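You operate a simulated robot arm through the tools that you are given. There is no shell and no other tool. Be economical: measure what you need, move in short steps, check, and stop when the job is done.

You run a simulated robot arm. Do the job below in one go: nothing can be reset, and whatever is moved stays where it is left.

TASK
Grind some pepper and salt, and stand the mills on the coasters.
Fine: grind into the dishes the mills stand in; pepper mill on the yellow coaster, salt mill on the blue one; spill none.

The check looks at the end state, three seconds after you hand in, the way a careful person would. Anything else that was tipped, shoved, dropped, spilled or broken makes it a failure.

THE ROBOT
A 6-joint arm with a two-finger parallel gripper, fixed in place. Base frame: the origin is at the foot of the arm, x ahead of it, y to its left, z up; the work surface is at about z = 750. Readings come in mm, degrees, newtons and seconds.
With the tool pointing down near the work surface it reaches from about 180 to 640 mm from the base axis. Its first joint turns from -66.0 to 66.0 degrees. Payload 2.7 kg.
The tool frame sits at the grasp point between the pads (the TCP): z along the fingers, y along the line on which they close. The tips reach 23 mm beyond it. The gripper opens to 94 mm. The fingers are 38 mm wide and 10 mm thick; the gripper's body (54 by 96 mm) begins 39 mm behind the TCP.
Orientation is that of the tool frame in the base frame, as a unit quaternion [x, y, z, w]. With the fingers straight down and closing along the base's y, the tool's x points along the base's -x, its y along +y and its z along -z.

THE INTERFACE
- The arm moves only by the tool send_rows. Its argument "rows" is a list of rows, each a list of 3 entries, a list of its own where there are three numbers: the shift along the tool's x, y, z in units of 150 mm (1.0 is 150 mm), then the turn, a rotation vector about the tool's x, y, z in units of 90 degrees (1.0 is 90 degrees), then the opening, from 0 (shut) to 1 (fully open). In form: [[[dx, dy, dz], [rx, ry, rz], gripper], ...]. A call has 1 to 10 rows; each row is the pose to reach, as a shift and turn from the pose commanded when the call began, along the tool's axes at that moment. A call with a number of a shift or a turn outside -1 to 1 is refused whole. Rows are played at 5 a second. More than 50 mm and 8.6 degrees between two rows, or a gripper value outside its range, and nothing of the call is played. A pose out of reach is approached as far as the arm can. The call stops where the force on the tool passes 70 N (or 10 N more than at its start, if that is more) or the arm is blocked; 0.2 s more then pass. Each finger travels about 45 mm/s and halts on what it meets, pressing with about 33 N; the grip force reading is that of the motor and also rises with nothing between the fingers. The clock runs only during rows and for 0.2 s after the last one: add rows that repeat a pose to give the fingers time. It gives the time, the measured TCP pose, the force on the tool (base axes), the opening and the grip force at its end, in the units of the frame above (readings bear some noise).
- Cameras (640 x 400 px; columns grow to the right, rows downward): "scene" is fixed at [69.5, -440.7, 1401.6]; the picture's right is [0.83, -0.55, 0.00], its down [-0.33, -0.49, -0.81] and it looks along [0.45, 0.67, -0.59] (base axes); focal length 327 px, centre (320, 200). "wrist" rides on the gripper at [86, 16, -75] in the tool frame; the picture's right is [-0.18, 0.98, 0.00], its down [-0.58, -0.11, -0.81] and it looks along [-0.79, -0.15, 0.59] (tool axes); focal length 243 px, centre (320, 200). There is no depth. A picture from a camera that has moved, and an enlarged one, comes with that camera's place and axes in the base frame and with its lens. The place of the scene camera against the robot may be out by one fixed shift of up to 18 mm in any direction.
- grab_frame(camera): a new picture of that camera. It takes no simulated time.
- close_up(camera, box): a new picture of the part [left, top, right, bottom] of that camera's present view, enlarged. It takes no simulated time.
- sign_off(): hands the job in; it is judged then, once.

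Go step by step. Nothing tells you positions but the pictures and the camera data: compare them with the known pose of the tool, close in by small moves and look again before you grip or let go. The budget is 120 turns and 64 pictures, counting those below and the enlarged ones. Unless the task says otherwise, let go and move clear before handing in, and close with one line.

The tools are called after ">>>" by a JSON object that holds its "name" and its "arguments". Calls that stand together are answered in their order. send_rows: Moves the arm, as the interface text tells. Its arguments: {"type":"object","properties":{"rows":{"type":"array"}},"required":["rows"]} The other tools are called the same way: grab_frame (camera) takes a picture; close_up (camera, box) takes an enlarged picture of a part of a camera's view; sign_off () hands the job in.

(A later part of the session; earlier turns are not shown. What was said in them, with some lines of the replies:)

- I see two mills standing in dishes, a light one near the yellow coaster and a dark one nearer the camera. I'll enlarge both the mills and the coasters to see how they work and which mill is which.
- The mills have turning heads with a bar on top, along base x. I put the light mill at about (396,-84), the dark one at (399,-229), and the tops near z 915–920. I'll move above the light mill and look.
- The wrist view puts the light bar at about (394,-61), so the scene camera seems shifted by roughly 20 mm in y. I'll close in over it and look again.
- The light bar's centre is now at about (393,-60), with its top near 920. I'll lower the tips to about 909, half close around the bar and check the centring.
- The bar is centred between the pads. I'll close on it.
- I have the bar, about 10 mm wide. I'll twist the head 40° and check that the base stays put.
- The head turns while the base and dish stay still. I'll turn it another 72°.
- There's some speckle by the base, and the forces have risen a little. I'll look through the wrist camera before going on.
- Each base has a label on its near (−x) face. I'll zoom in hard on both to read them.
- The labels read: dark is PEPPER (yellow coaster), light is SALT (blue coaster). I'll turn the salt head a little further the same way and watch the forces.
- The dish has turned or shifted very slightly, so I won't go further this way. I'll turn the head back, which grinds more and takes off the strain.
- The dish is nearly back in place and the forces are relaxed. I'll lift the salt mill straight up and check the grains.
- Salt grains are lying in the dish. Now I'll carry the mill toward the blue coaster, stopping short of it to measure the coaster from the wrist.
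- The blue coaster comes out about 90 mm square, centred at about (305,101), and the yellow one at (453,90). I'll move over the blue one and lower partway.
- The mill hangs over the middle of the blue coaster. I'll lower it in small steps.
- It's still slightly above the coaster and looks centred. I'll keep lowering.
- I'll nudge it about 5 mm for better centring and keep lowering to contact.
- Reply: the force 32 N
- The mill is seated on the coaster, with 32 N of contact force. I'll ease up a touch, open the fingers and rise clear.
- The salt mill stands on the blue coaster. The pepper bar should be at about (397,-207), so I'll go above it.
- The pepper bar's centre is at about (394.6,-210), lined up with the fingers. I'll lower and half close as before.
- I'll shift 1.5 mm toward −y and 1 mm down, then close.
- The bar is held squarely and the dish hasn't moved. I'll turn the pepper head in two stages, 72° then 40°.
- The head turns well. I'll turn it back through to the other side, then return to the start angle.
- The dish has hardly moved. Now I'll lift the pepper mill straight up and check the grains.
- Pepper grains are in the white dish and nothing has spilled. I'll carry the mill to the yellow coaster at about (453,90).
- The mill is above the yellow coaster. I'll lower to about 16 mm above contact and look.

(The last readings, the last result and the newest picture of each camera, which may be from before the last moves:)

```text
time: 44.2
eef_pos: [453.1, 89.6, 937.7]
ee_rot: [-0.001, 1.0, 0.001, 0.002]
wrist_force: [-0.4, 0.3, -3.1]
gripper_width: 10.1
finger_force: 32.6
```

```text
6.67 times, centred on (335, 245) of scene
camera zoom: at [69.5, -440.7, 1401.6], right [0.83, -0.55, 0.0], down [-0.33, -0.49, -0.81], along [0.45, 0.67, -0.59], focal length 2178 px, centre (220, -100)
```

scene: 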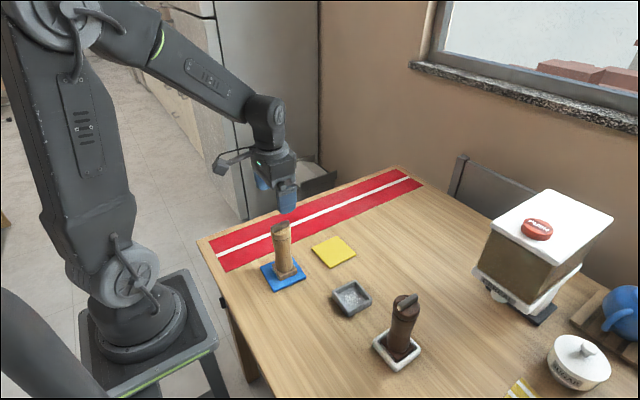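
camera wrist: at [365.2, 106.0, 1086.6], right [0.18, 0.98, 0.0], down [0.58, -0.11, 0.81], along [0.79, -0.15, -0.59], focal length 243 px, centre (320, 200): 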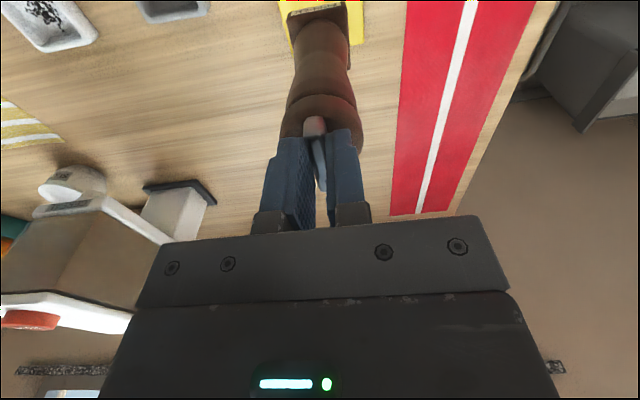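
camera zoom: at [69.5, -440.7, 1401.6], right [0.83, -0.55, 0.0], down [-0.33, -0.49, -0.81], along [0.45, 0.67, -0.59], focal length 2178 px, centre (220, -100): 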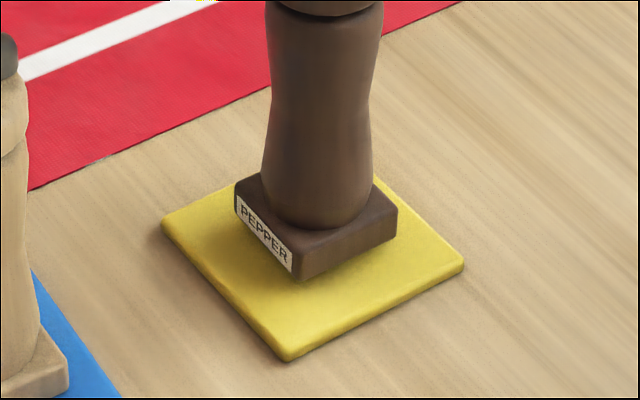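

It's well centred. I'll lower the last millimetres gently.

>>> {"name": "send_rows", "arguments": {"rows": [[[0, 0, 0.012], [0, 0, 0], 0], [[0, 0, 0.024], [0, 0, 0], 0], [[0, 0, 0.036], [0, 0, 0], 0], [[0, 0, 0.048], [0, 0, 0], 0], [[0, 0, 0.056], [0, 0, 0], 0], [[0, 0, 0.056], [0, 0, 0], 0]]}}

>>> {"name": "close_up", "arguments": {"camera": "scene", "box": [300, 215, 370, 275]}}

```text
time: 45.6
eef_pos: [454.4, 89.9, 931.0]
ee_rot: [-0.001, 1.0, 0.0, 0.004]
wrist_force: [-6.2, -0.1, 28.9]
gripper_width: 10.1
finger_force: 32.6
```

```text
6.67 times, centred on (335, 245) of scene
camera zoom: at [68.9, -440.8, 1401.6], right [0.83, -0.55, 0.0], down [-0.32, -0.49, -0.81], along [0.45, 0.67, -0.59], focal length 2178 px, centre (220, -100)
```

zoom: 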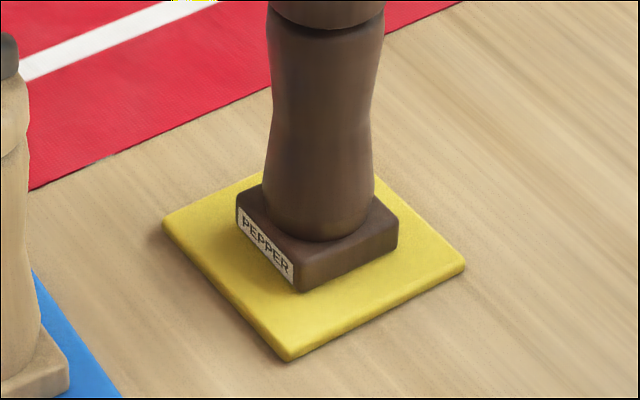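

The pepper mill is seated. I'll ease up, open and rise clear.

>>> {"name": "send_rows", "arguments": {"rows": [[[0, 0, -0.008], [0, 0, 0], 0], [[0, 0, -0.01], [0, 0, 0], 0.15], [[0, 0, -0.01], [0, 0, 0], 0.3], [[0, 0, -0.01], [0, 0, 0], 0.5], [[0, 0, -0.01], [0, 0, 0], 0.5], [[0, 0, -0.1], [0, 0, 0], 0.5], [[0, 0, -0.3], [0, 0, 0], 0.5], [[0, 0, -0.6], [0, 0, 0], 0.5], [[0, 0, -0.9], [0, 0, 0], 0.5]]}}

>>> {"name": "grab_frame", "arguments": {"camera": "scene"}}

>>> {"name": "close_up", "arguments": {"camera": "scene", "box": [250, 200, 430, 380]}}

```text
time: 47.6
eef_pos: [452.3, 90.5, 1063.4]
ee_rot: [-0.002, 1.0, 0.0, 0.001]
wrist_force: [0.3, 0.4, -0.1]
gripper_width: 47.1
finger_force: 0.1
```

```text
22 pictures are left
```

scene: 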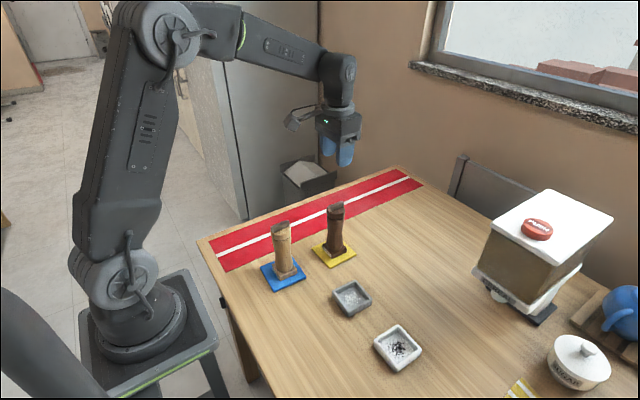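

```text
2.22 times, centred on (340, 290) of scene
camera zoom: at [69.5, -440.7, 1401.6], right [0.83, -0.55, 0.0], down [-0.33, -0.49, -0.81], along [0.45, 0.67, -0.59], focal length 726 px, centre (276, 0)
```

zoom: 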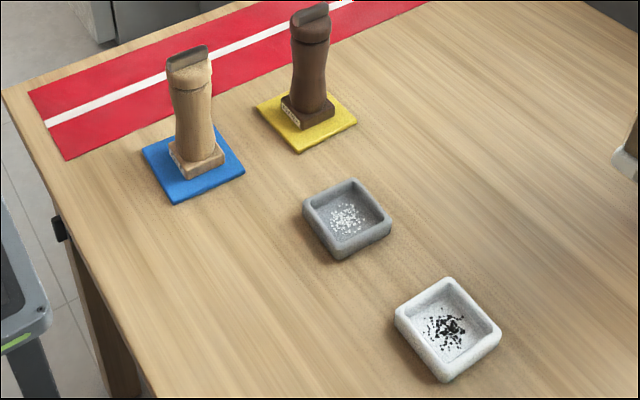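

Both mills stand upright on their coasters, the grains lie in their dishes and the arm is clear. I'll hand in now.

>>> {"name": "sign_off", "arguments": {}}

```text
The job is handed in.
```

Salt and pepper are ground into their dishes with none spilled that I could see; the pepper mill stands on the yellow coaster and the salt mill on the blue one, and both dishes may have shifted a millimetre or two while I turned the heads.
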